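You operate a simulated robot arm through the tools that you are given. There is no shell and no other tool. Be economical: measure what you need, move in short steps, check, and stop when the job is done.

Carry out the task below with a simulated robot arm. There is one attempt and no reset: what you move stays moved.

TASK
Put the short clear jug on the steel shelf away on the label bench. Fetch the red nozzle and stand it on top of the green block. Fetch the rubber mallet and set it on the white board. Take the green end plug on the island table on the filter side and put it away on the work table. Put the bottle marked distilled on the island table on the filter side away on the packing bench top. Take the short pink bottle and leave it on the work table. Put the yellow meter on the green board. The order is free. Set down upright: short clear jug, red nozzle, green end plug, bottle marked distilled, short pink bottle.
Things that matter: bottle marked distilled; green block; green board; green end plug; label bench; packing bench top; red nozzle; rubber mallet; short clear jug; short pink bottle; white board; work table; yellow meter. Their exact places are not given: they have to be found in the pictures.

Only the result counts: the job must be done as asked and must still hold three seconds after the hand-in. Knocking over, shifting, dropping, spilling or breaking anything else fails it.

THE ROBOT
A 6-joint arm with a four-finger gripper on a trunk, on a base that drives. Base frame: it is fixed to the floor where the robot stands at the start and does not move with it; the origin is under the middle of the robot, x ahead of it, y to its left, z up. Units: mm, degrees, N and s.
Its first joint turns from -166.0 to 166.0 degrees. Places, roughly: bottle marked distilled [-2500, 1250, 1000]; green block (16x5x6 cm) [-1400, 1100, 900]; green board (30x22x2 cm) [-2900, 1100, 900]; green end plug (4x4x8 cm) [-2400, 1100, 900]; label bench [2900, 2100, 900]; packing bench top [-4500, -4300, 800]; red nozzle (4x4x8 cm) [-1600, 1100, 900]; rubber mallet (9x23x6 cm) [-1600, 1300, 900]; short clear jug [500, 0, 750]; short pink bottle [-2500, 500, 1000]; white board (30x22x2 cm) [-2100, 1100, 900]; work table [-5600, 900, 900]; yellow meter [-5750, 750, 1000]. Payload 3.67 kg.
Tool frame: the origin (TCP) lies between the finger pads and is the grasp point; the fingertips stand 28 mm ahead of it; z points along the fingers, y is the line along which they close. Largest opening 112 mm; the body of the gripper starts 73 mm behind the TCP.
Orientation is that of the tool frame in the base frame, as [roll, pitch, yaw] about the fixed x, y, z axes, in that order (R = Rz(yaw) Ry(pitch) Rx(roll)). With the fingers straight down and closing along the base's y, the tool's x points along the base's -x, its y along +y and its z along -z.

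THE INTERFACE
- The arm moves only by the tool step_arm. Its argument "increments" is text: rows parted by semicolons, each of 7 numbers parted by spaces: the shift along the tool's x, y, z in mm, then the turn, a rotation vector about the tool's x, y, z in degrees, then the closure, from 0 (fully open) to 1 (shut). In form: x y z wx wy wz jaw; .... A call has 1 to 20 rows; each row shifts and turns the commanded pose from where the row before left it, along the tool's axes as they then stand. A row lasts 0.2 s, in which the tool goes at most 50 mm and 8.6 degrees; a call with a longer step from one row to the next is refused whole, and so is a gripper value outside its range. A pose out of reach is approached as far as the arm can. The call stops where the force on the tool passes 40 N (or 10 N more than at its start, if that is more) or the arm is blocked; 0.2 s more then pass. The fingers move at their own pace and stop on an object; they squeeze with about 29 N. The grip force told is the motor's: it shows also when the fingers shut on nothing. Time passes only in rows, and 0.2 s behind the last, so rows that do not move let the fingers close. The reply holds the time, the measured pose of the TCP, the force on the tool along the base axes, the opening and the grip force, in the units named above and with some noise, with the torque about the TCP (base axes, N m) and any sound that the robot's microphone picked up.
- Cameras (640 x 400 px; columns grow to the right, rows downward): "scene" is now at [107.6, 192.1, 1337.4]; the picture's right is [-0.25, -0.97, 0.00], its down [-0.47, 0.12, -0.87] and it looks along [0.85, -0.22, -0.49] (base axes); focal length 250 px, centre (320, 200). "wrist" rides on the gripper at [60, -18, -104] in the tool frame; the picture's right is [0.29, 0.96, 0.00], its down [-0.80, 0.24, -0.55] and it looks along [-0.53, 0.16, 0.83] (tool axes); focal length 234 px, centre (320, 200).
- grab_frame(camera): a new picture of that camera. No time passes.
- base_move(legs): drives the robot by 1 to 6 legs, each [ahead, left, turn to the left] in mm, mm and degrees, along the robot's own axes; the way and the turn of a leg run together, so that a leg with both is an arc; at most 1500 mm and 180 degrees a leg. The arm and the cameras ride along, it lands a little off, and it stops where it bumps. It gives what a move gives.
- head_to(pan, tilt): turns the head with the scene camera to pan (to the left, within 143 degrees either way) and tilt (down, from -29 to 69), counted from straight ahead of the robot. It gives what a move gives.
- pixel_to_xyz(camera, pixels): for up to 12 pixels [column, row] of the newest picture of that camera ("zoom" is the newest enlarged one), the place [x, y, z] in the base frame of the surface seen there, good to about 2 mm. No time passes.
- close_up(camera, box): a new picture of the part [left, top, right, bottom] of that camera's present view, enlarged. No time passes.
- finish_job(): hands the job in; it is judged then, once.

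Go step by step. Measure first, check grasps and placings, and put right what went wrong. The budget is 138 turns and 170 pictures, counting those below and the enlarged ones. Unless the task says otherwise, let go and move clear before handing in, and close with one line.

The tools are called after "Emit:" by a JSON object that holds its "api" and its "payload". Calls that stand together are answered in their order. step_arm: Moves the arm, as the interface text tells. Its arguments: {"type":"object","properties":{"increments":{"type":"string"}},"required":["increments"]} The other tools are called the same way: base_move (legs) drives the base; head_to (pan, tilt) turns the head that bears the scene camera; grab_frame (camera) takes a picture; pixel_to_xyz (camera, pixels) gives the place of the surface under pixels of a picture; close_up (camera, box) takes an enlarged picture of a part of a camera's view; finish_job () hands the job in.

At the start:

```text
clock: 0.0
tool_pos: [608.2, -140.6, 1122.6]
orientation: [180.0, 0.0, -180.0]
wrist_force: [0.2, -0.1, -0.1]
moment: [0.03, -0.01, -0.04]
width: 112.1
finger_force: 0.2
robot x, y, heading: [1.4, -0.7, -0.3]
head pan, tilt: [-14.6, 29.1]
```

scene: 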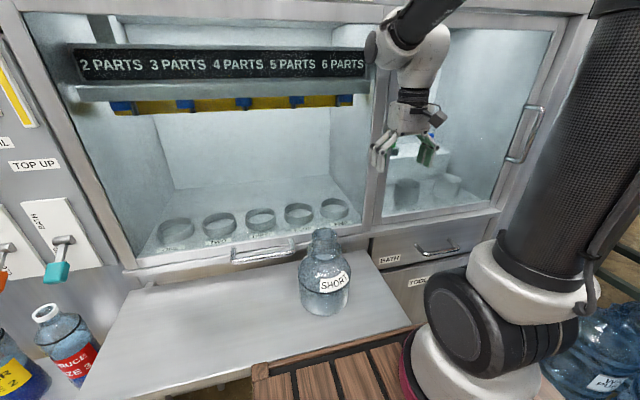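
wrist: 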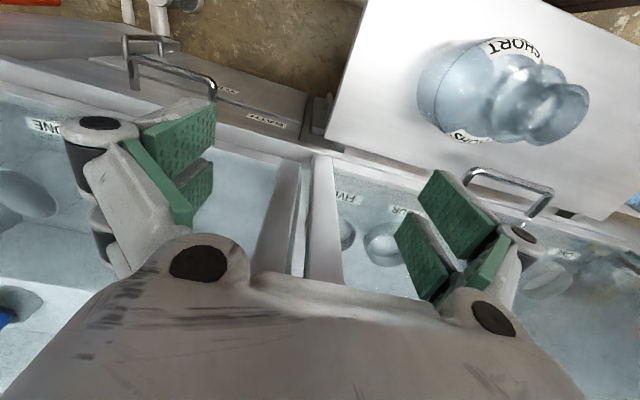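

The scene shows the clear jug labelled SHORT at about (325,275) on a steel shelf. I'll measure its points and the shelf.

Emit:
{"api": "pixel_to_xyz", "payload": {"camera": "scene", "pixels": [[325, 232], [324, 245], [323, 262], [303, 290], [347, 290], [326, 312], [280, 300], [240, 340], [326, 290], [312, 240], [337, 240]]}}

Emit:
{"api": "close_up", "payload": {"camera": "scene", "box": [270, 210, 390, 330]}}

```text
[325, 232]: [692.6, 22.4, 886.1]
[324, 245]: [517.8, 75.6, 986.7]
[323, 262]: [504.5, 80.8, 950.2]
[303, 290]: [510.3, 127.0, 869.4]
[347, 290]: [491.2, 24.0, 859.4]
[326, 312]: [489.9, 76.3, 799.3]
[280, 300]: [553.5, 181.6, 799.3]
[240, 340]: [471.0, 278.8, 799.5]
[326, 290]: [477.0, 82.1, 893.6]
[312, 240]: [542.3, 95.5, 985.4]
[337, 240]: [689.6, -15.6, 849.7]
```

```text
3.33 times, centred on (330, 270) of scene
```

zoom: 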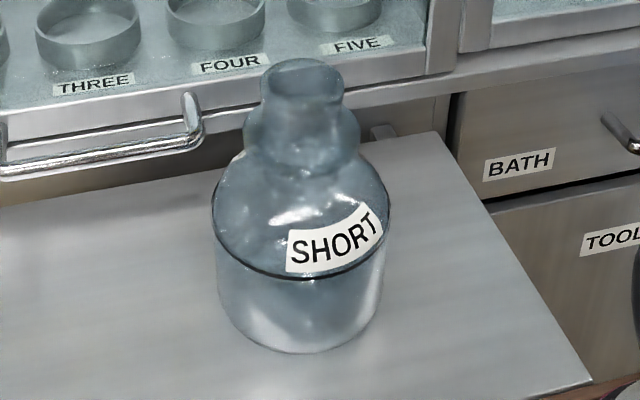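

Emit:
{"api": "pixel_to_xyz", "payload": {"camera": "zoom", "pixels": [[303, 105], [268, 100], [338, 100], [303, 140], [250, 135], [352, 140], [303, 165], [300, 62], [303, 92], [300, 348], [218, 210], [385, 210]]}}

Emit:
{"api": "close_up", "payload": {"camera": "wrist", "box": [400, 10, 640, 160]}}

```text
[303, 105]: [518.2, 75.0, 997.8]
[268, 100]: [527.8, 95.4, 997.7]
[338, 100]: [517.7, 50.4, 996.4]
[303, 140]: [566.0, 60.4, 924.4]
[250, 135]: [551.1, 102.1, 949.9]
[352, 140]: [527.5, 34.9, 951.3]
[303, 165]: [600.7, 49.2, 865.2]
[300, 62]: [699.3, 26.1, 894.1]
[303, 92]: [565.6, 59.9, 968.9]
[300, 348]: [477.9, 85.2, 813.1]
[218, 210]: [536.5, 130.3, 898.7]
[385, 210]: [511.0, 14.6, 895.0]
```

```text
2.67 times, centred on (520, 85) of wrist
```

zoom: 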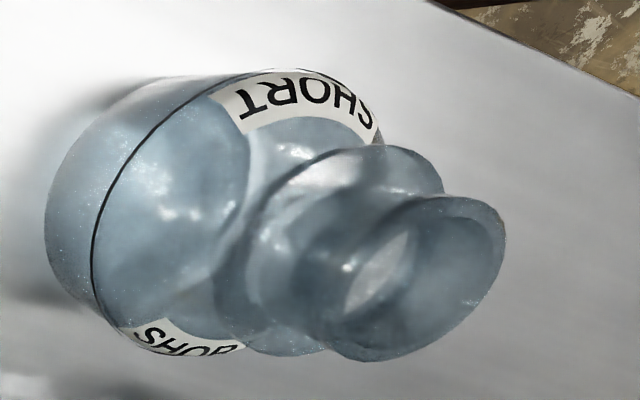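

The jug's body is ~115 mm wide around (533,70), the flange ~72 mm at z≈950, the lip near z≈1000. Before grasping I'll survey the room.

Emit:
{"api": "head_to", "payload": {"pan": 60, "tilt": 20}}

Emit:
{"api": "grab_frame", "payload": {"camera": "scene"}}

Emit:
{"api": "head_to", "payload": {"pan": 140, "tilt": 20}}

Emit:
{"api": "grab_frame", "payload": {"camera": "scene"}}

Emit:
{"api": "head_to", "payload": {"pan": -120, "tilt": 20}}

Emit:
{"api": "grab_frame", "payload": {"camera": "scene"}}

```text
clock: 1.5
tool_pos: [608.3, -142.1, 1122.8]
orientation: [180.0, -0.1, 180.0]
wrist_force: [-1.0, -0.2, -0.1]
moment: [0.01, -0.02, -0.03]
width: 112.0
finger_force: 0.1
robot x, y, heading: [-1.3, -0.5, 0.0]
head pan, tilt: [60.0, 20.0]
```

```text
165 pictures are left
```

scene: 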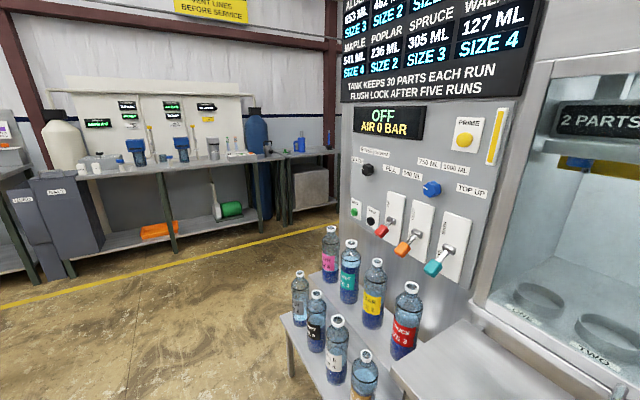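

```text
clock: 3.0
tool_pos: [607.9, -141.9, 1122.4]
orientation: [180.0, 0.0, -179.9]
wrist_force: [0.4, -0.5, -0.1]
moment: [-0.01, -0.02, 0.0]
width: 112.1
finger_force: 0.1
robot x, y, heading: [1.0, 2.2, 0.0]
head pan, tilt: [140.0, 20.0]
```

```text
164 pictures are left
```

scene: 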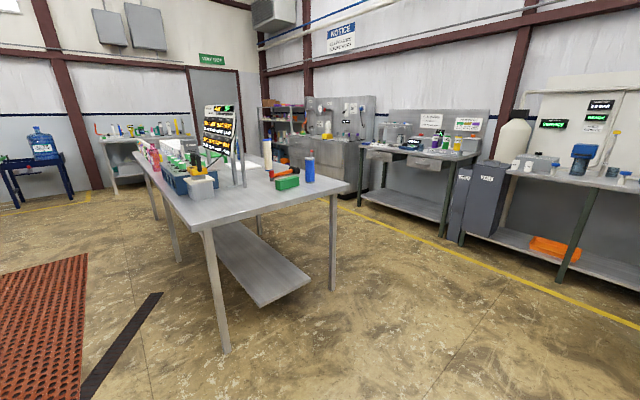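

```text
clock: 6.6
tool_pos: [608.8, -142.3, 1121.9]
orientation: [-179.9, -0.1, 180.0]
wrist_force: [-0.2, -0.1, 0.7]
moment: [0.01, 0.0, 0.0]
width: 112.2
finger_force: 0.1
robot x, y, heading: [-0.2, 2.4, 0.1]
head pan, tilt: [-120.0, 20.0]
```

```text
163 pictures are left
```

scene: 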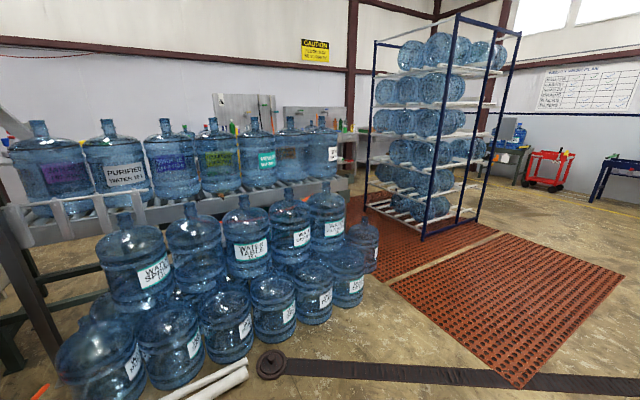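

The island table sits behind-left, other benches along the left wall, label bench is beyond the filling machine. I'll back up 130 mm so the jug is well in reach, then look again.

Emit:
{"api": "base_move", "payload": {"legs": [[-130, 0, 0]]}}

Emit:
{"api": "head_to", "payload": {"pan": -8, "tilt": 30}}

Emit:
{"api": "close_up", "payload": {"camera": "scene", "box": [220, 100, 420, 300]}}

```text
clock: 7.9
tool_pos: [478.7, -141.7, 1122.7]
orientation: [180.0, 0.0, -179.9]
wrist_force: [-0.4, -0.1, 0.0]
moment: [0.0, -0.04, 0.02]
width: 111.6
finger_force: 0.1
robot x, y, heading: [-131.0, -2.4, 0.0]
head pan, tilt: [-120.0, 20.0]
```

```text
clock: 9.8
tool_pos: [478.4, -140.7, 1121.9]
orientation: [-180.0, 0.0, -179.9]
wrist_force: [1.0, 0.4, -0.1]
moment: [0.02, 0.0, -0.03]
width: 112.0
finger_force: 0.1
robot x, y, heading: [-133.4, -3.2, 0.1]
head pan, tilt: [-8.0, 30.0]
```

```text
2.00 times, centred on (320, 200) of scene
```

zoom: 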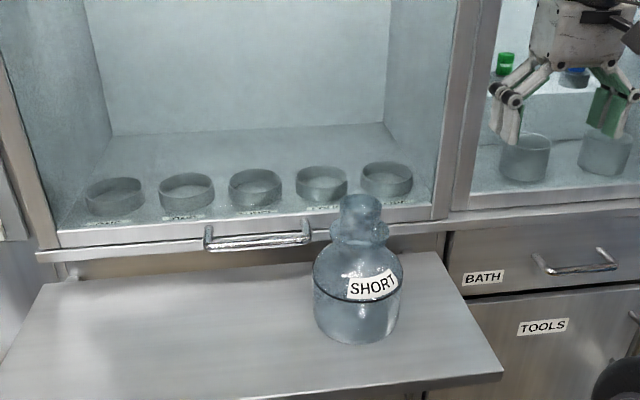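

The jug stands alone on the shelf, hatch handle behind. I'll move above it at z≈1140 and check by wrist camera.

Emit:
{"api": "step_arm", "payload": {"increments": "-10 40 -10 0 0 0 0; -10 45 -10 0 0 0 0; -10 45 0 0 0 0 0; -10 45 0 0 0 0 0; -10 35 0 0 0 0 0; 0 0 0 0 0 0 0"}}

Emit:
{"api": "grab_frame", "payload": {"camera": "wrist"}}

Emit:
{"api": "grab_frame", "payload": {"camera": "scene"}}

```text
clock: 11.2
tool_pos: [527.4, 66.8, 1142.0]
orientation: [180.0, 0.1, -179.8]
wrist_force: [0.7, 0.6, -1.0]
moment: [0.0, 0.03, -0.01]
width: 112.0
finger_force: 0.0
robot x, y, heading: [-129.0, 0.1, -0.0]
head pan, tilt: [-8.0, 30.0]
```

```text
161 pictures are left
```

wrist: 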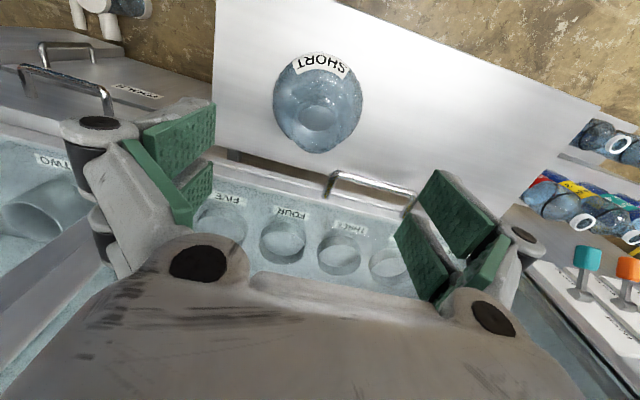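

```text
160 pictures are left
```

scene: 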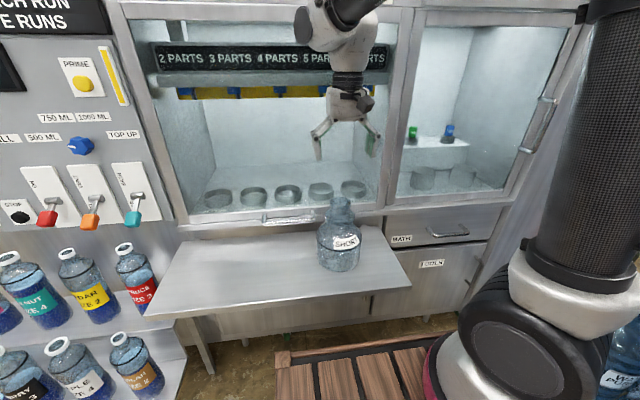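

Emit:
{"api": "close_up", "payload": {"camera": "wrist", "box": [260, 40, 380, 160]}}

Emit:
{"api": "pixel_to_xyz", "payload": {"camera": "wrist", "pixels": [[301, 112], [341, 112], [320, 103], [320, 129], [296, 118], [346, 118], [276, 95], [361, 97], [320, 57], [320, 150]]}}

```text
3.33 times, centred on (320, 100) of wrist
```

zoom: 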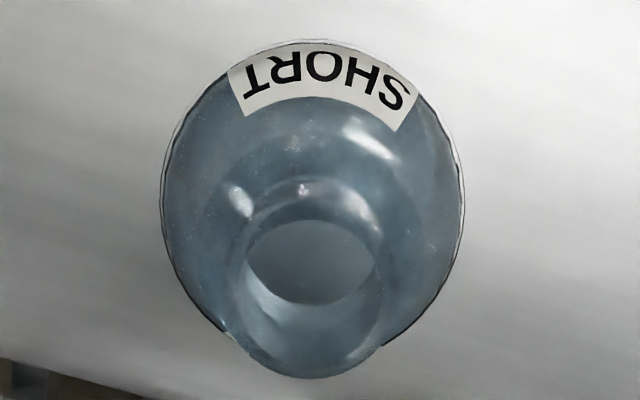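

```text
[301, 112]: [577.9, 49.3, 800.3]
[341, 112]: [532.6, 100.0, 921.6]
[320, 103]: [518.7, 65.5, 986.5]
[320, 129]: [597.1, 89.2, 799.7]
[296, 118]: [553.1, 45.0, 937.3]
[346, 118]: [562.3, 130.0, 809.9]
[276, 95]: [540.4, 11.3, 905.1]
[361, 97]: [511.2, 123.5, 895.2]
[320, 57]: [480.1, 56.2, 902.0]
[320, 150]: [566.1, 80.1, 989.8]
```

Lip centre ≈ (542,72), flange at z≈950. Descending to TCP z≈962 around the flange.

Emit:
{"api": "step_arm", "payload": {"increments": "-14 4.5 0 0 0 0 0; 0 0 40 0 0 0 0; 0 0 40 0 0 0 0; 0 0 40 0 0 0 0; 0 0 30 0 0 0 0; 0 0 20 0 0 0 0; 0 0 10 0 0 0 0; 0 0 0 0 0 0 0"}}

Emit:
{"api": "close_up", "payload": {"camera": "scene", "box": [240, 100, 440, 300]}}

Emit:
{"api": "grab_frame", "payload": {"camera": "wrist"}}

```text
clock: 13.0
tool_pos: [541.8, 73.0, 962.3]
orientation: [-180.0, 0.0, -179.9]
wrist_force: [0.5, 0.2, 0.0]
moment: [-0.02, -0.04, -0.01]
width: 111.9
finger_force: 0.1
robot x, y, heading: [-133.4, 1.4, -0.1]
head pan, tilt: [-8.0, 30.0]
```

```text
2.00 times, centred on (340, 200) of scene
```

zoom: 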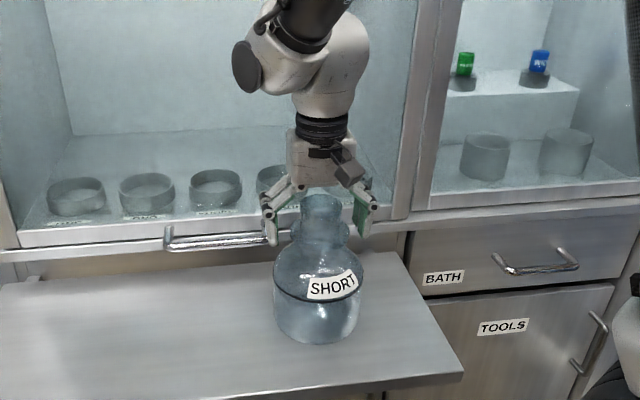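

```text
157 pictures are left
```

wrist: 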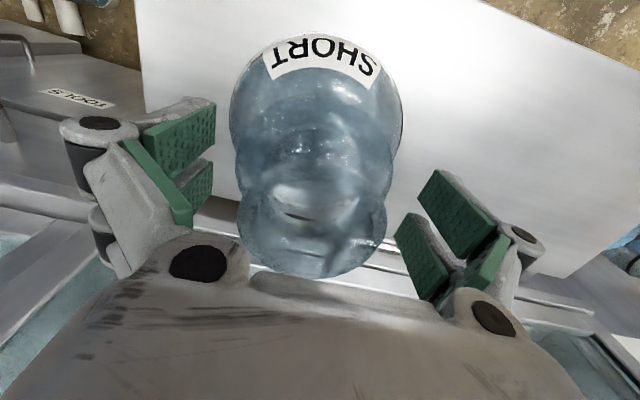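

The jug's neck is centred between the pads. Closing the gripper.

Emit:
{"api": "step_arm", "payload": {"increments": "0 0 0 0 0 0 0.3; 0 0 0 0 0 0 1; 0 0 0 0 0 0 1; 0 0 0 0 0 0 1; 0 0 0 0 0 0 1"}}

Emit:
{"api": "grab_frame", "payload": {"camera": "wrist"}}

```text
clock: 14.2
tool_pos: [542.3, 72.5, 962.9]
orientation: [180.0, 0.1, -179.8]
wrist_force: [0.1, -0.3, 1.6]
moment: [0.02, 0.03, -0.06]
width: 81.6
finger_force: 29.6
robot x, y, heading: [-128.1, 0.7, 0.3]
head pan, tilt: [-8.0, 30.0]
```

```text
156 pictures are left
```

wrist: 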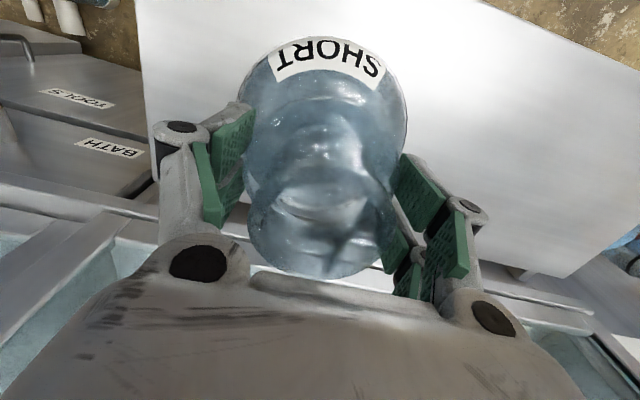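

Gripped at width 81.6 mm with 29.6 N. Lifting gently.

Emit:
{"api": "step_arm", "payload": {"increments": "0 0 -10 0 0 0 1; 0 0 -20 0 0 0 1; 0 0 -30 0 0 0 1; 0 0 -30 0 0 0 1; 0 0 -20 0 0 0 1; 0 0 0 0 0 0 1; 0 0 0 0 0 0 1"}}

Emit:
{"api": "grab_frame", "payload": {"camera": "scene"}}

```text
clock: 15.8
tool_pos: [543.3, 73.2, 1072.3]
orientation: [180.0, 0.0, -180.0]
wrist_force: [-0.1, 0.9, -2.2]
moment: [0.04, 0.02, 0.04]
width: 81.0
finger_force: 28.9
robot x, y, heading: [-125.1, 0.8, 0.1]
head pan, tilt: [-8.0, 30.0]
```

```text
155 pictures are left
```

scene: 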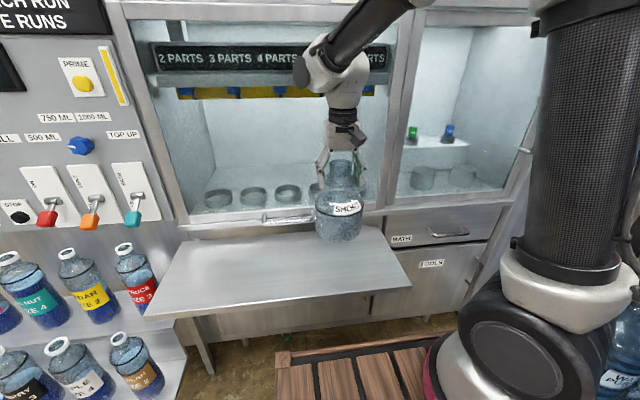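

The jug is lifted. Now map the way to the label bench: look left.

Emit:
{"api": "head_to", "payload": {"pan": 55, "tilt": 25}}

Emit:
{"api": "grab_frame", "payload": {"camera": "scene"}}

Emit:
{"api": "pixel_to_xyz", "payload": {"camera": "scene", "pixels": [[300, 330], [345, 60], [290, 380], [345, 220], [20, 300], [200, 190], [150, 250], [270, 185], [330, 160], [240, 260], [310, 215], [100, 260]]}}

```text
clock: 17.1
tool_pos: [542.7, 73.1, 1071.8]
orientation: [180.0, 0.0, -180.0]
wrist_force: [0.0, -0.1, -2.3]
moment: [0.03, -0.02, 0.02]
width: 81.2
finger_force: 28.6
robot x, y, heading: [-127.7, 0.1, -0.0]
head pan, tilt: [55.0, 25.0]
```

```text
154 pictures are left
```

scene: 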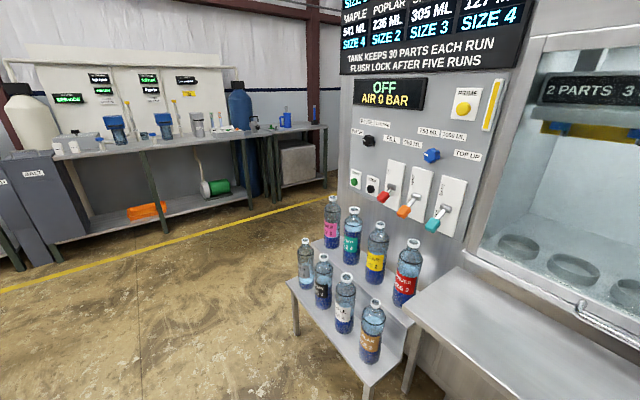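

```text
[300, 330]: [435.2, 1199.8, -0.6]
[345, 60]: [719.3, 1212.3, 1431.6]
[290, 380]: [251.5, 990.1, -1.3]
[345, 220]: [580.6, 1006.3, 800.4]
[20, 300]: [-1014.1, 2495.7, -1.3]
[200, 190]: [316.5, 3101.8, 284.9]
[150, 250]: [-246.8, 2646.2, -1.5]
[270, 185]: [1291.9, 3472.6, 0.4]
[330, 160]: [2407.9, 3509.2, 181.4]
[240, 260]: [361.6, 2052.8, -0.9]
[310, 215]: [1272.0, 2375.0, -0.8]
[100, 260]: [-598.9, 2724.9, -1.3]
```

Emit:
{"api": "head_to", "payload": {"pan": 125, "tilt": 25}}

Emit:
{"api": "grab_frame", "payload": {"camera": "scene"}}

Emit:
{"api": "pixel_to_xyz", "payload": {"camera": "scene", "pixels": [[115, 200], [250, 145], [235, 310], [150, 350], [60, 330], [480, 200], [360, 180], [320, 300]]}}

```text
clock: 18.6
tool_pos: [542.8, 73.2, 1072.1]
orientation: [180.0, 0.0, -179.9]
wrist_force: [0.0, 0.5, -2.0]
moment: [-0.02, -0.01, 0.01]
width: 81.1
finger_force: 29.2
robot x, y, heading: [-127.8, 1.1, 0.0]
head pan, tilt: [125.0, 25.0]
```

```text
153 pictures are left
```

scene: 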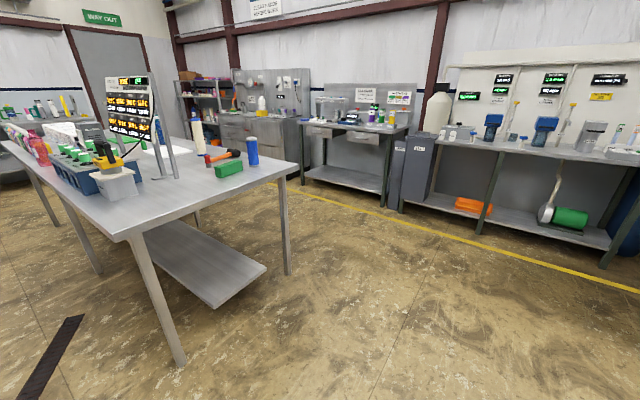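

```text
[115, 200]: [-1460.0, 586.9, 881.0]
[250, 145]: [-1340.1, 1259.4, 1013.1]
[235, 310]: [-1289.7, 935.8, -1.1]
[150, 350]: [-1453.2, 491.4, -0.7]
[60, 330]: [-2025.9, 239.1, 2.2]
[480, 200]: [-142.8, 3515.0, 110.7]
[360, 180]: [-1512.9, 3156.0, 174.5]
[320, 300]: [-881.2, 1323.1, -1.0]
```

Island's near corner is about (-1300,500), machine to y≈1210; the lane at x≈-450 is free. I'll back off, turn left, drive through the lane to y≈1850 and face ahead again.

Emit:
{"api": "base_move", "payload": {"legs": [[-330, 0, 0], [0, 0, 90], [1000, 0, 0], [850, 0, 0], [0, 0, -90]]}}

Emit:
{"api": "head_to", "payload": {"pan": 0, "tilt": 20}}

Emit:
{"api": "grab_frame", "payload": {"camera": "scene"}}

```text
clock: 37.2
tool_pos: [208.9, 1905.3, 1072.3]
orientation: [180.0, 0.0, -179.9]
wrist_force: [0.0, 0.2, -2.2]
moment: [0.04, 0.0, 0.01]
width: 81.3
finger_force: 29.2
robot x, y, heading: [-461.8, 1834.2, -0.0]
head pan, tilt: [125.0, 25.0]
```

```text
clock: 39.2
tool_pos: [208.2, 1903.8, 1072.0]
orientation: [-180.0, 0.0, -179.9]
wrist_force: [0.5, 0.1, -2.5]
moment: [-0.02, 0.03, 0.01]
width: 81.4
finger_force: 28.4
robot x, y, heading: [-460.6, 1828.7, 0.2]
head pan, tilt: [0.0, 20.0]
```

```text
152 pictures are left
```

scene: 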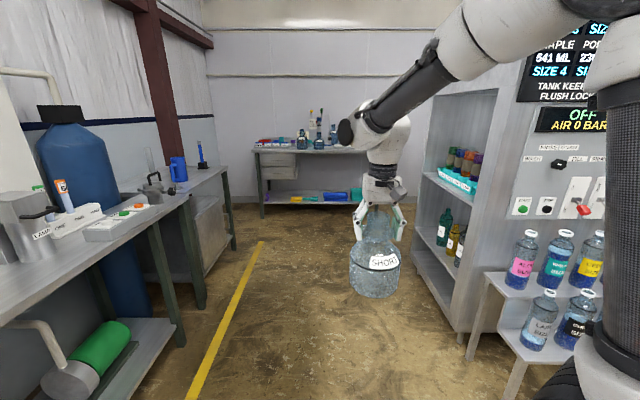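

The bench at the end (pixel ~(300,150)) is the label bench. Measuring it.

Emit:
{"api": "pixel_to_xyz", "payload": {"camera": "scene", "pixels": [[258, 152], [320, 152], [285, 145], [262, 215], [230, 250], [460, 330], [435, 290], [140, 220]]}}

Emit:
{"api": "close_up", "payload": {"camera": "scene", "box": [230, 100, 390, 220]}}

```text
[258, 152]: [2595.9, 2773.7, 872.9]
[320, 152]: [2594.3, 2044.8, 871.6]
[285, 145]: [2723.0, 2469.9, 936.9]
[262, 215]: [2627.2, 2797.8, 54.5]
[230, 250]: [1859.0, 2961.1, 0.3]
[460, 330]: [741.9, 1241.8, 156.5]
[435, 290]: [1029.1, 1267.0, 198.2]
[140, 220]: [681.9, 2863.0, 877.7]
```

```text
3.33 times, centred on (310, 160) of scene
```

zoom: 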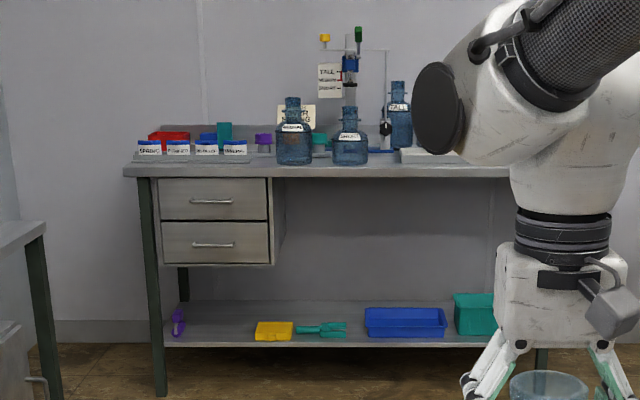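

Emit:
{"api": "base_move", "payload": {"legs": [[300, 170, 0], [1400, 0, 0], [350, 0, 0]]}}

Emit:
{"api": "head_to", "payload": {"pan": 5, "tilt": 25}}

Emit:
{"api": "grab_frame", "payload": {"camera": "scene"}}

```text
clock: 50.0
tool_pos: [2271.1, 2106.0, 1072.7]
orientation: [179.9, 0.0, -179.1]
wrist_force: [-0.6, -0.7, -2.7]
moment: [-0.01, 0.01, 0.02]
width: 81.3
finger_force: 28.7
robot x, y, heading: [1603.6, 2024.4, 1.1]
head pan, tilt: [0.0, 20.0]
```

```text
clock: 50.6
tool_pos: [2271.4, 2106.1, 1071.5]
orientation: [-179.9, 0.1, -178.9]
wrist_force: [-1.0, -0.5, -2.0]
moment: [0.0, -0.01, -0.01]
width: 81.2
finger_force: 29.0
robot x, y, heading: [1598.8, 2021.2, 1.1]
head pan, tilt: [5.0, 25.0]
```

```text
150 pictures are left
```

scene: 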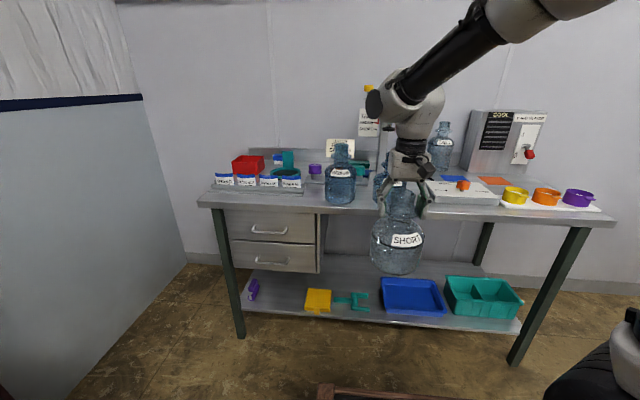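

The held jug hides part of the bench; I'll raise the arm and look closely.

Emit:
{"api": "step_arm", "payload": {"increments": "0 0 -40 0 0 0 1; 0 0 -40 0 0 0 1; 0 0 -40 0 0 0 1; 0 0 -20 0 0 0 1; 0 0 0 0 0 0 1"}}

Emit:
{"api": "close_up", "payload": {"camera": "scene", "box": [190, 70, 620, 270]}}

Emit:
{"api": "grab_frame", "payload": {"camera": "wrist"}}

```text
clock: 51.9
tool_pos: [2271.8, 2106.7, 1212.6]
orientation: [180.0, 0.0, -179.0]
wrist_force: [0.3, -0.6, -1.5]
moment: [0.04, 0.01, 0.02]
width: 81.1
finger_force: 29.5
robot x, y, heading: [1599.7, 2021.1, 0.9]
head pan, tilt: [5.0, 25.0]
```

```text
1.49 times, centred on (405, 170) of scene
```

zoom: 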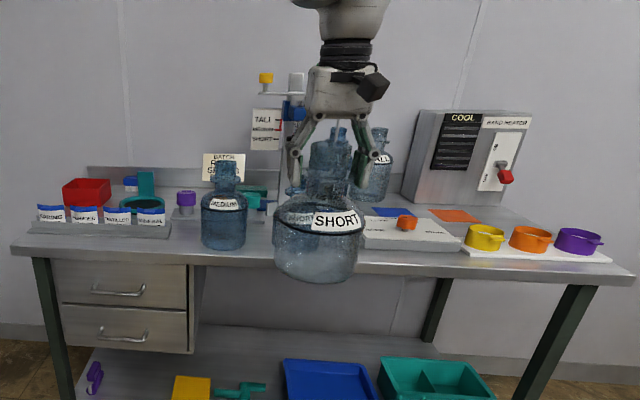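

```text
148 pictures are left
```

wrist: 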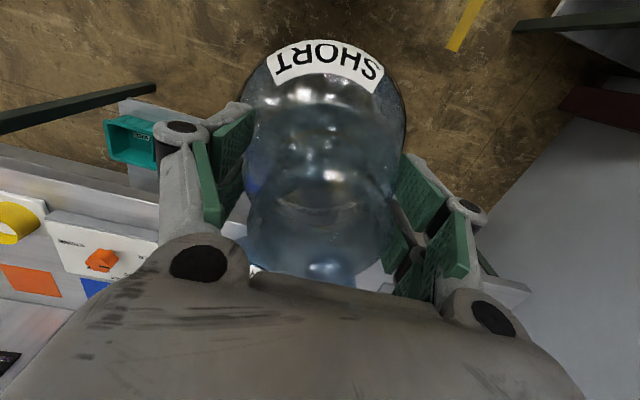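

Emit:
{"api": "step_arm", "payload": {"increments": "0 40 0 0 0 0 1; 0 45 0 0 0 0 1; 0 45 0 0 0 0 1; 0 45 0 0 0 0 1; 0 45 0 0 0 0 1; 0 45 0 0 0 0 1; 0 20 0 0 0 0 1; 0 0 0 0 0 0 1"}}

Emit:
{"api": "head_to", "payload": {"pan": -5, "tilt": 22}}

Emit:
{"api": "close_up", "payload": {"camera": "scene", "box": [160, 80, 560, 280]}}

```text
clock: 53.6
tool_pos: [2265.4, 2391.0, 1212.0]
orientation: [-180.0, 0.0, -179.0]
wrist_force: [-0.4, -0.7, -1.9]
moment: [0.02, 0.01, 0.05]
width: 81.2
finger_force: 28.9
robot x, y, heading: [1600.9, 2020.3, 0.9]
head pan, tilt: [5.0, 25.0]
```

```text
clock: 54.4
tool_pos: [2265.3, 2391.1, 1212.0]
orientation: [180.0, 0.0, -179.0]
wrist_force: [-0.3, -0.2, -2.0]
moment: [0.04, 0.04, 0.0]
width: 81.4
finger_force: 29.0
robot x, y, heading: [1598.7, 2024.0, 1.1]
head pan, tilt: [-5.0, 22.0]
```

```text
1.60 times, centred on (360, 180) of scene
```

zoom: 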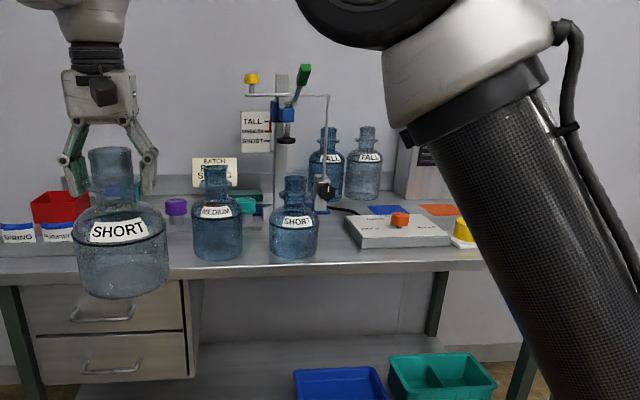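

Emit:
{"api": "pixel_to_xyz", "payload": {"camera": "zoom", "pixels": [[218, 255], [296, 252], [272, 230], [318, 230], [194, 230], [242, 230], [345, 220], [350, 268], [335, 245], [180, 262], [445, 262], [350, 245]]}}

Emit:
{"api": "grab_frame", "payload": {"camera": "wrist"}}

```text
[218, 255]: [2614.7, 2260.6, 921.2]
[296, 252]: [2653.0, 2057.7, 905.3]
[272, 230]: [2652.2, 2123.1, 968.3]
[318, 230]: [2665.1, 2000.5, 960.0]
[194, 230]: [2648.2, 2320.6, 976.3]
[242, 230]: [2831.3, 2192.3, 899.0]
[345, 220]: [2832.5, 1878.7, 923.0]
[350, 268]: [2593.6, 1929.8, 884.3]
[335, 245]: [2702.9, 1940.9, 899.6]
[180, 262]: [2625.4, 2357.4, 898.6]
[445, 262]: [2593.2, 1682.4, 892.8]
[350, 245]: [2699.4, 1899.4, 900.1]
```

```text
146 pictures are left
```

wrist: 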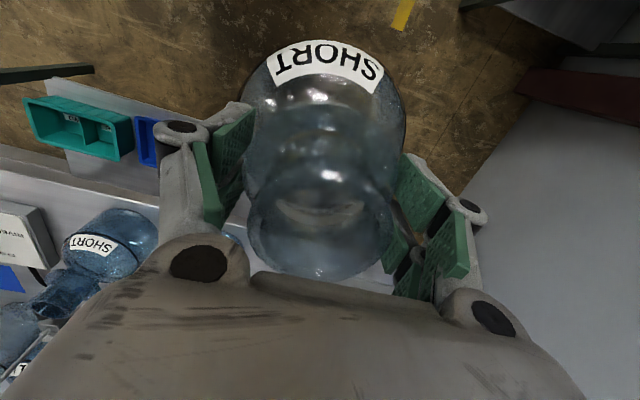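

Emit:
{"api": "step_arm", "payload": {"increments": "0 -45 0 0 0 0 1; 0 -48 0 0 0 0 1; 0 -48 0 0 0 0 1; 0 -48 0 0 0 0 1; 0 -48 0 0 0 0 1; 0 -48 0 0 0 0 1; 0 -48 0 0 0 0 1; 0 -48 0 0 0 0 1; 0 -48 0 0 0 0 1; 0 -48 0 0 0 0 1; 0 0 0 0 0 0 1"}}

Emit:
{"api": "head_to", "payload": {"pan": 15, "tilt": 25}}

Emit:
{"api": "close_up", "payload": {"camera": "scene", "box": [220, 70, 540, 270]}}

```text
clock: 56.8
tool_pos: [2274.6, 1914.8, 1211.7]
orientation: [180.0, 0.0, -179.0]
wrist_force: [0.8, -0.6, -1.5]
moment: [0.01, -0.03, -0.03]
width: 81.3
finger_force: 28.9
robot x, y, heading: [1596.7, 2021.1, 1.1]
head pan, tilt: [-5.0, 22.0]
```

```text
clock: 57.6
tool_pos: [2274.1, 1914.1, 1211.6]
orientation: [180.0, 0.0, -178.9]
wrist_force: [-0.2, -0.1, -1.9]
moment: [0.05, -0.03, 0.01]
width: 81.3
finger_force: 28.7
robot x, y, heading: [1600.0, 2024.6, 0.7]
head pan, tilt: [15.0, 25.0]
```

```text
2.00 times, centred on (380, 170) of scene
```

zoom: 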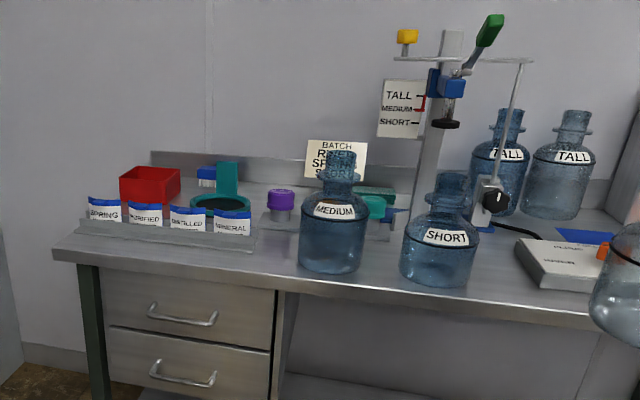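

Emit:
{"api": "pixel_to_xyz", "payload": {"camera": "zoom", "pixels": [[254, 248], [258, 228], [275, 270], [275, 245], [275, 225], [298, 240], [270, 285], [80, 232], [250, 210], [290, 222], [70, 225], [60, 250]]}}

```text
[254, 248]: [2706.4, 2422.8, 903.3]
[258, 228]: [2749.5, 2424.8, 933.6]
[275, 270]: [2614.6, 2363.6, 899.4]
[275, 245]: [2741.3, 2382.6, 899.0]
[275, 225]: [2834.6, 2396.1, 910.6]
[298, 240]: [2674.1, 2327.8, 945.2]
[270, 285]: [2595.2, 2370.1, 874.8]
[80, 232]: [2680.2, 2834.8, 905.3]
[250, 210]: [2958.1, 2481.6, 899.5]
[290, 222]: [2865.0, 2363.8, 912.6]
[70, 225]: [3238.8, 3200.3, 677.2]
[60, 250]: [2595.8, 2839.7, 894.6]
```

Gap by the rack is too tight. I'll check the bench's right end with the arm moved left.

Emit:
{"api": "step_arm", "payload": {"increments": "0 45 0 0 0 0 1; 0 48 0 0 0 0 1; 0 48 0 0 0 0 1; 0 48 0 0 0 0 1; 0 48 0 0 0 0 1; 0 48 0 0 0 0 1; 0 48 0 0 0 0 1; 0 48 0 0 0 0 1; 0 48 0 0 0 0 1; 0 48 0 0 0 0 1; 0 0 0 0 0 0 1"}}

Emit:
{"api": "head_to", "payload": {"pan": -20, "tilt": 25}}

Emit:
{"api": "grab_frame", "payload": {"camera": "scene"}}

```text
clock: 60.0
tool_pos: [2264.3, 2391.7, 1212.9]
orientation: [-180.0, 0.1, -179.0]
wrist_force: [0.7, -0.5, -2.1]
moment: [-0.02, 0.03, -0.01]
width: 81.3
finger_force: 28.7
robot x, y, heading: [1599.8, 2017.1, 1.5]
head pan, tilt: [15.0, 25.0]
```

```text
clock: 61.0
tool_pos: [2264.7, 2391.0, 1211.6]
orientation: [180.0, 0.0, -179.0]
wrist_force: [-0.5, 0.1, -2.3]
moment: [0.01, 0.02, -0.05]
width: 81.1
finger_force: 29.1
robot x, y, heading: [1598.5, 2021.3, 1.1]
head pan, tilt: [-20.0, 25.0]
```

```text
144 pictures are left
```

scene: 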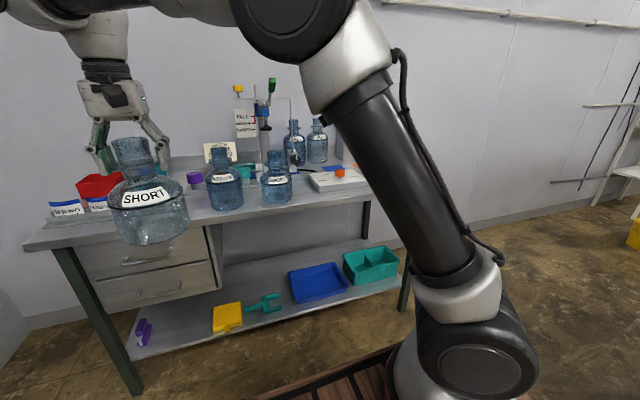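

Emit:
{"api": "base_move", "payload": {"legs": [[0, -420, 0]]}}

Emit:
{"api": "head_to", "payload": {"pan": -2, "tilt": 25}}

Emit:
{"api": "grab_frame", "payload": {"camera": "scene"}}

```text
clock: 63.6
tool_pos: [2272.6, 1971.8, 1211.6]
orientation: [180.0, 0.0, -179.2]
wrist_force: [0.1, 0.2, -2.3]
moment: [0.0, -0.01, -0.03]
width: 81.1
finger_force: 29.3
robot x, y, heading: [1609.7, 1602.1, 1.2]
head pan, tilt: [-20.0, 25.0]
```

```text
clock: 64.4
tool_pos: [2273.6, 1972.4, 1211.3]
orientation: [-180.0, 0.0, -179.1]
wrist_force: [0.2, -0.2, -3.1]
moment: [-0.01, 0.02, 0.01]
width: 81.2
finger_force: 28.4
robot x, y, heading: [1607.9, 1603.9, 0.7]
head pan, tilt: [-2.0, 25.0]
```

```text
143 pictures are left
```

scene: 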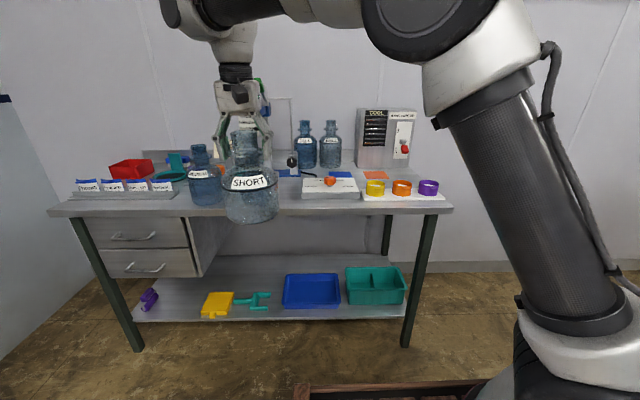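

I'll clear the view of the gap between the other short jug and the white plate.

Emit:
{"api": "step_arm", "payload": {"increments": "0 40 0 0 0 0 1; 0 48 0 0 0 0 1; 0 48 0 0 0 0 1; 0 48 0 0 0 0 1; 0 48 0 0 0 0 1; 0 0 0 0 0 0 1"}}

Emit:
{"api": "close_up", "payload": {"camera": "scene", "box": [220, 110, 460, 260]}}

```text
clock: 65.8
tool_pos: [2253.9, 2127.4, 1193.3]
orientation: [180.0, 0.0, -179.1]
wrist_force: [1.1, 0.7, -1.5]
moment: [0.0, -0.03, -0.01]
width: 81.3
finger_force: 28.9
out of reach, approached as far as the arm can: row 3, 4, 5
robot x, y, heading: [1606.2, 1601.6, 1.1]
head pan, tilt: [-2.0, 25.0]
```

```text
2.67 times, centred on (340, 185) of scene
```

zoom: 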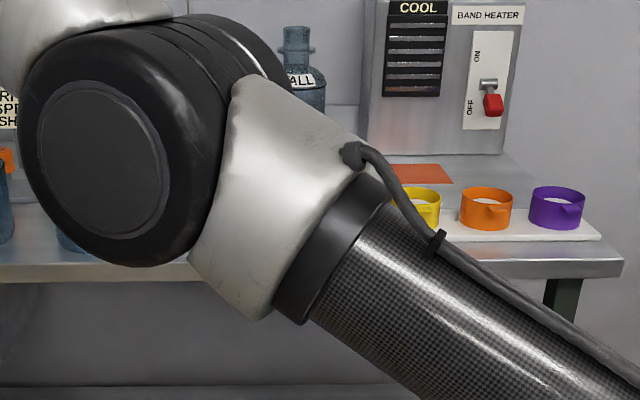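

Emit:
{"api": "base_move", "payload": {"legs": [[0, 360, -1]]}}

Emit:
{"api": "head_to", "payload": {"pan": -5, "tilt": 25}}

Emit:
{"api": "close_up", "payload": {"camera": "scene", "box": [200, 90, 440, 240]}}

```text
clock: 68.1
tool_pos: [2261.1, 2476.9, 1193.3]
orientation: [-179.9, 0.1, 179.9]
wrist_force: [0.7, 0.1, -3.0]
moment: [-0.03, 0.0, 0.0]
width: 81.2
finger_force: 28.8
robot x, y, heading: [1604.8, 1964.0, 0.0]
head pan, tilt: [-2.0, 25.0]
```

```text
clock: 68.7
tool_pos: [2260.2, 2476.9, 1192.7]
orientation: [-180.0, 0.0, 179.9]
wrist_force: [0.3, 0.4, -1.5]
moment: [-0.01, -0.01, 0.02]
width: 81.4
finger_force: 28.5
robot x, y, heading: [1603.9, 1962.2, 0.1]
head pan, tilt: [-5.0, 25.0]
```

```text
2.67 times, centred on (320, 165) of scene
```

zoom: 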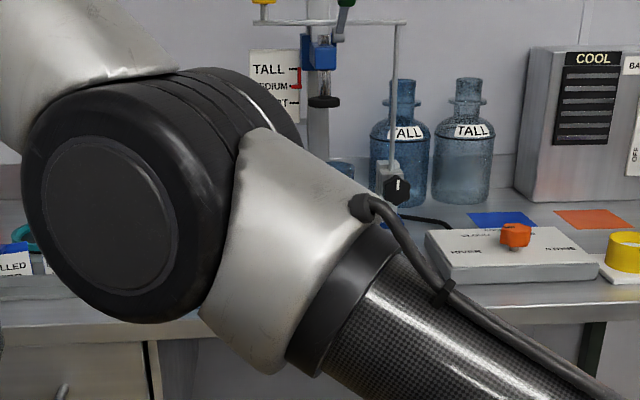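

Emit:
{"api": "pixel_to_xyz", "payload": {"camera": "zoom", "pixels": [[448, 281], [426, 245], [442, 264], [430, 232], [590, 278], [440, 300], [420, 270], [410, 228], [460, 205], [500, 218]]}}

Emit:
{"api": "step_arm", "payload": {"increments": "0 -40 0 0 0 0 1; 0 -40 0 0 0 0 1; 0 -45 0 0 0 0 1; 0 -45 0 0 0 0 1; 0 0 0 0 0 0 1"}}

Emit:
{"api": "grab_frame", "payload": {"camera": "scene"}}

```text
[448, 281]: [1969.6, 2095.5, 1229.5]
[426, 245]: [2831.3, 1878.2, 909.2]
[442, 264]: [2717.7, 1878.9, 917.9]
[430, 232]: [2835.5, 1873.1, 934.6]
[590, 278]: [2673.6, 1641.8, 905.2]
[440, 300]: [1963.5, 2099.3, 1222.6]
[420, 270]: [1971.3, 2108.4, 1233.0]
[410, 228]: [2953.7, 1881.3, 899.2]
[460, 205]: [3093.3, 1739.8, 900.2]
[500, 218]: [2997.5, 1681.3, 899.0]
```

```text
clock: 69.9
tool_pos: [2259.0, 2306.5, 1192.0]
orientation: [-180.0, -0.1, 180.0]
wrist_force: [0.2, 0.0, -2.2]
moment: [0.01, -0.02, 0.0]
width: 81.4
finger_force: 28.8
robot x, y, heading: [1602.9, 1965.2, -0.1]
head pan, tilt: [-5.0, 25.0]
```

```text
140 pictures are left
```

scene: 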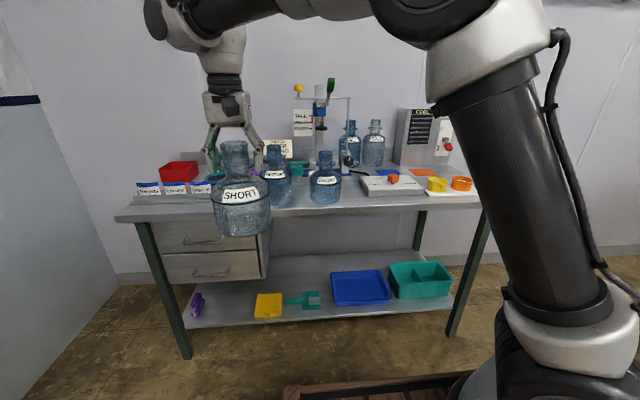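

Emit:
{"api": "close_up", "payload": {"camera": "scene", "box": [290, 140, 410, 220]}}

Emit:
{"api": "pixel_to_xyz", "payload": {"camera": "scene", "pixels": [[326, 201], [311, 187], [340, 187], [365, 193], [360, 180], [352, 207], [352, 195], [369, 195], [350, 176], [326, 154]]}}

```text
5.00 times, centred on (350, 180) of scene
```

zoom: 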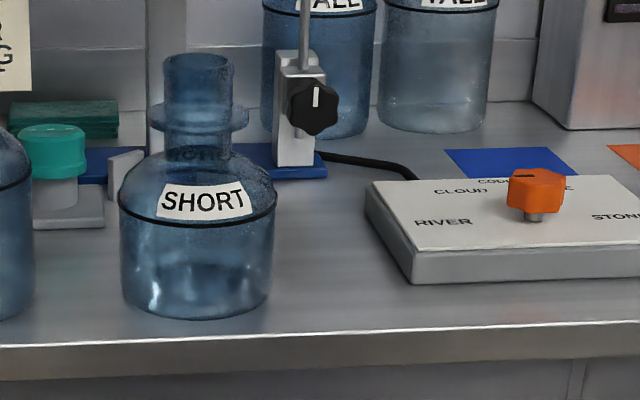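

```text
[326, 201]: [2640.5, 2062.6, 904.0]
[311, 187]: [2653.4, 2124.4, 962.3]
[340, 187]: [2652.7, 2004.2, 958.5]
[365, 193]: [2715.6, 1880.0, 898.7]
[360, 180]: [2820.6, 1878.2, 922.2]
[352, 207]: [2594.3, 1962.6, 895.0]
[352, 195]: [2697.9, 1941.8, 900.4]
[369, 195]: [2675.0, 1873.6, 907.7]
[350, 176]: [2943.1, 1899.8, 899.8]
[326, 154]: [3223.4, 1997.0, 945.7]
```

The gap between the neighbour jug (right edge y≈2003) and the plate (left edge y≈1878) suits centre ≈(2790,1949). I'll raise the jug, centre it at y≈1949, and drive ahead.

Emit:
{"api": "step_arm", "payload": {"increments": "0 -30 -35 0 0 0 1; 0 -30 -35 0 0 0 1; 0 -30 -35 0 0 0 1; 0 -35 -25 0 0 0 1; 0 -45 0 0 0 0 1; 0 -45 0 0 0 0 1; 0 -45 0 0 0 0 1; 0 -45 0 0 0 0 1; 0 -45 0 0 0 0 1; 0 -7 0 0 0 0 1; 0 0 0 0 0 0 1"}}

Emit:
{"api": "base_move", "payload": {"legs": [[390, 0, 0]]}}

Emit:
{"api": "grab_frame", "payload": {"camera": "wrist"}}

Emit:
{"api": "grab_frame", "payload": {"camera": "scene"}}

```text
clock: 72.3
tool_pos: [2259.3, 1951.1, 1324.1]
orientation: [-179.9, 0.0, 179.9]
wrist_force: [0.4, -0.6, -2.5]
moment: [0.02, -0.01, -0.01]
width: 81.3
finger_force: 29.1
robot x, y, heading: [1605.2, 1968.0, -0.0]
head pan, tilt: [-5.0, 25.0]
```

```text
clock: 74.8
tool_pos: [2650.1, 1950.5, 1323.3]
orientation: [180.0, 0.0, 180.0]
wrist_force: [-0.3, 0.3, -3.0]
moment: [-0.01, 0.03, 0.02]
width: 81.2
finger_force: 29.1
robot x, y, heading: [1995.4, 1961.7, 0.0]
head pan, tilt: [-5.0, 25.0]
```

```text
138 pictures are left
```

wrist: 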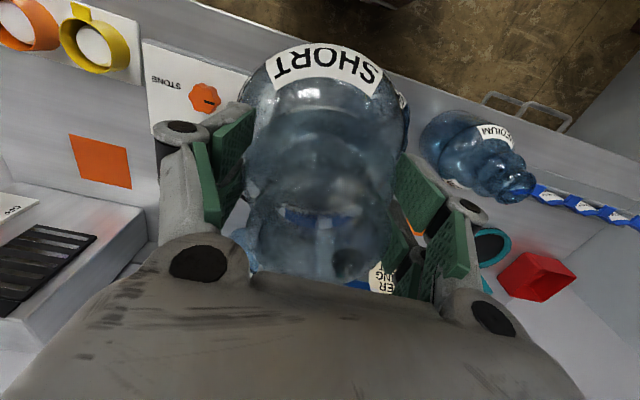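

```text
137 pictures are left
```

scene: 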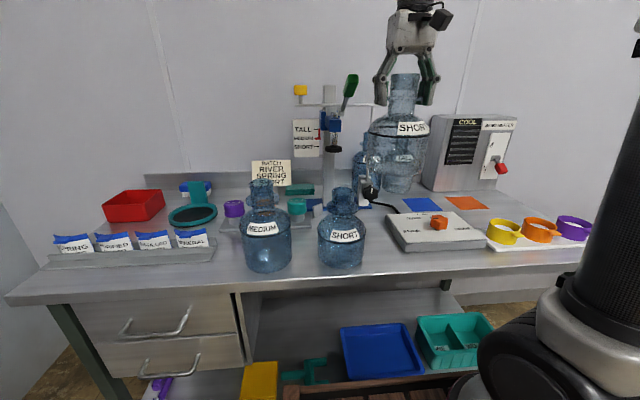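

Emit:
{"api": "pixel_to_xyz", "payload": {"camera": "scene", "pixels": [[341, 264], [319, 240], [365, 240], [399, 252], [385, 213], [380, 230], [372, 190], [375, 103], [365, 165], [350, 208], [340, 188]]}}

Emit:
{"api": "close_up", "payload": {"camera": "scene", "box": [300, 70, 460, 270]}}

```text
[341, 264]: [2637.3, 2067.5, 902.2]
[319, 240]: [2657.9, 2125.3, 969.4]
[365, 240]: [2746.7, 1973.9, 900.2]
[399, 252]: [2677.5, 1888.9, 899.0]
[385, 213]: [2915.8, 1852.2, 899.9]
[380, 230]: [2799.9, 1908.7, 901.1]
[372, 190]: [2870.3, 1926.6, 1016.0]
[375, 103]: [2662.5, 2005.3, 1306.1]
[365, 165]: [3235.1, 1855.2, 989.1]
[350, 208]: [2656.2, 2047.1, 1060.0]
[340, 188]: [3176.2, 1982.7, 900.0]
```

```text
2.00 times, centred on (380, 170) of scene
```

zoom: 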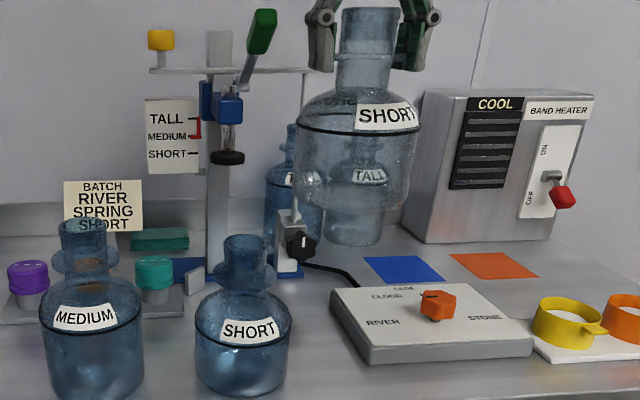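

Knob tip is at (2870,1927,1016), so I choose centre (2775,1950). Moving forward, then descending.

Emit:
{"api": "step_arm", "payload": {"increments": "-40 0 0 0 0 0 1; -45 0 0 0 0 0 1; -40 0 0 0 0 0 1; 0 0 30 0 0 0 1; 0 0 40 0 0 0 1; 0 0 40 0 0 0 1; 0 0 40 0 0 0 1; 0 0 0 0 0 0 1"}}

Emit:
{"api": "grab_frame", "payload": {"camera": "scene"}}

Emit:
{"api": "grab_frame", "payload": {"camera": "wrist"}}

```text
clock: 76.6
tool_pos: [2775.5, 1952.1, 1172.3]
orientation: [-179.9, -0.1, 180.0]
wrist_force: [0.1, 0.2, -1.9]
moment: [-0.01, -0.04, -0.01]
width: 81.1
finger_force: 29.4
robot x, y, heading: [1994.1, 1967.3, -0.4]
head pan, tilt: [-5.0, 25.0]
```

```text
135 pictures are left
```

scene: 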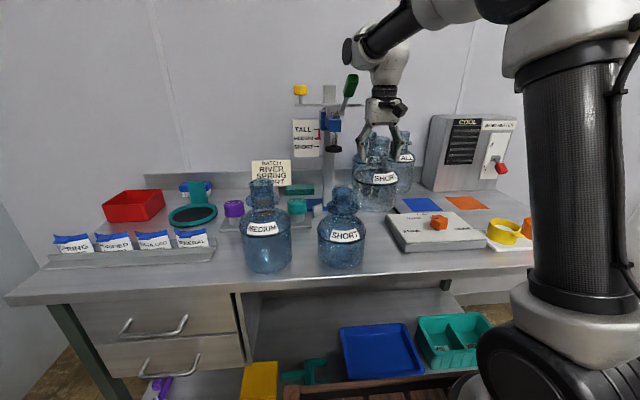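

```text
134 pictures are left
```

wrist: 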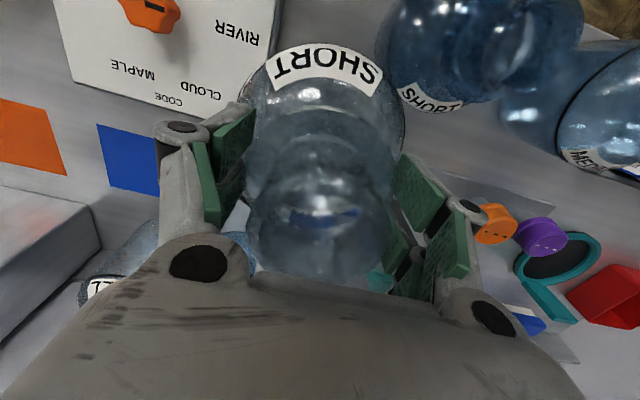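

Emit:
{"api": "step_arm", "payload": {"increments": "0 0 30 0 0 0 1; 0 0 30 0 0 0 1; 0 0 20 0 0 0 1; 0 0 12 0 0 0 1; 0 0 6 0 0 0 1; 0 0 5 0 0 0 1; 0 0 0 0 0 0 1"}}

Emit:
{"api": "close_up", "payload": {"camera": "scene", "box": [300, 120, 460, 270]}}

```text
clock: 78.2
tool_pos: [2776.8, 1951.6, 1070.1]
orientation: [180.0, 0.0, 180.0]
wrist_force: [0.7, 0.1, -1.3]
moment: [0.01, 0.0, 0.0]
width: 81.0
finger_force: 28.8
robot x, y, heading: [1994.9, 1966.4, -0.2]
head pan, tilt: [-5.0, 25.0]
```

```text
2.67 times, centred on (380, 195) of scene
```

zoom: 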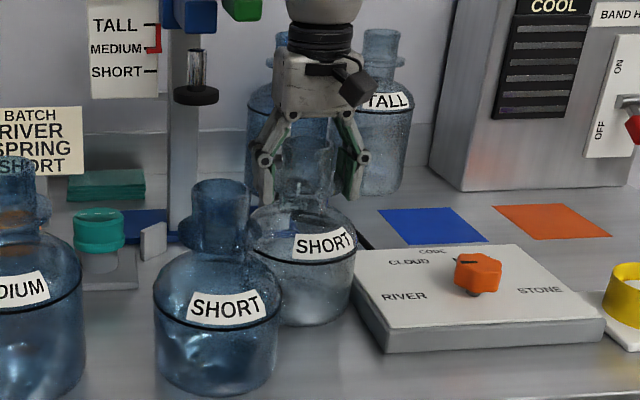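

Emit:
{"api": "step_arm", "payload": {"increments": "0 4 2 0 0 0 1; 0 0 2 0 0 0 1; 0 0 1.5 0 0 0 1; 0 0 1 0 0 0 1; 0 0 0 0 0 0 1"}}

```text
clock: 79.4
tool_pos: [2774.8, 1955.6, 1064.2]
orientation: [-179.9, 0.1, 180.0]
wrist_force: [0.3, 0.1, -1.0]
moment: [-0.02, 0.01, 0.01]
width: 81.5
finger_force: 29.2
robot x, y, heading: [1996.8, 1965.2, 0.0]
head pan, tilt: [-5.0, 25.0]
```

Emit:
{"api": "step_arm", "payload": {"increments": "0 0 1 0 0 0 1; 0 0 1 0 0 0 1; 0 0 0 0 0 0 1"}}

```text
clock: 80.2
tool_pos: [2776.5, 1954.6, 1060.9]
orientation: [-180.0, 0.0, 180.0]
wrist_force: [-0.1, -0.1, -2.2]
moment: [-0.03, 0.0, -0.06]
width: 81.3
finger_force: 28.5
robot x, y, heading: [1996.0, 1963.0, 0.1]
head pan, tilt: [-5.0, 25.0]
```

Emit:
{"api": "step_arm", "payload": {"increments": "0 0 1 0 0 0 1; 0 0 1 0 0 0 1; 0 0 0 0 0 0 1"}}

Emit:
{"api": "close_up", "payload": {"camera": "scene", "box": [310, 160, 430, 260]}}

```text
clock: 81.0
tool_pos: [2776.2, 1955.4, 1061.1]
orientation: [-180.0, 0.1, -180.0]
wrist_force: [-0.4, -1.8, 18.1]
moment: [0.13, 0.14, -0.05]
width: 81.2
finger_force: 28.3
robot x, y, heading: [1995.1, 1964.8, 0.2]
head pan, tilt: [-5.0, 25.0]
```

```text
4.00 times, centred on (370, 210) of scene
```

zoom: 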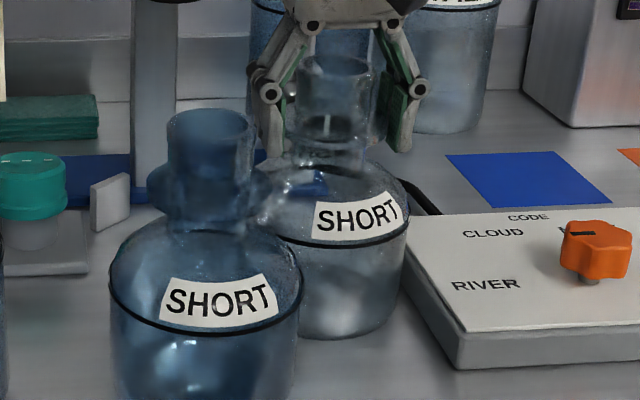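

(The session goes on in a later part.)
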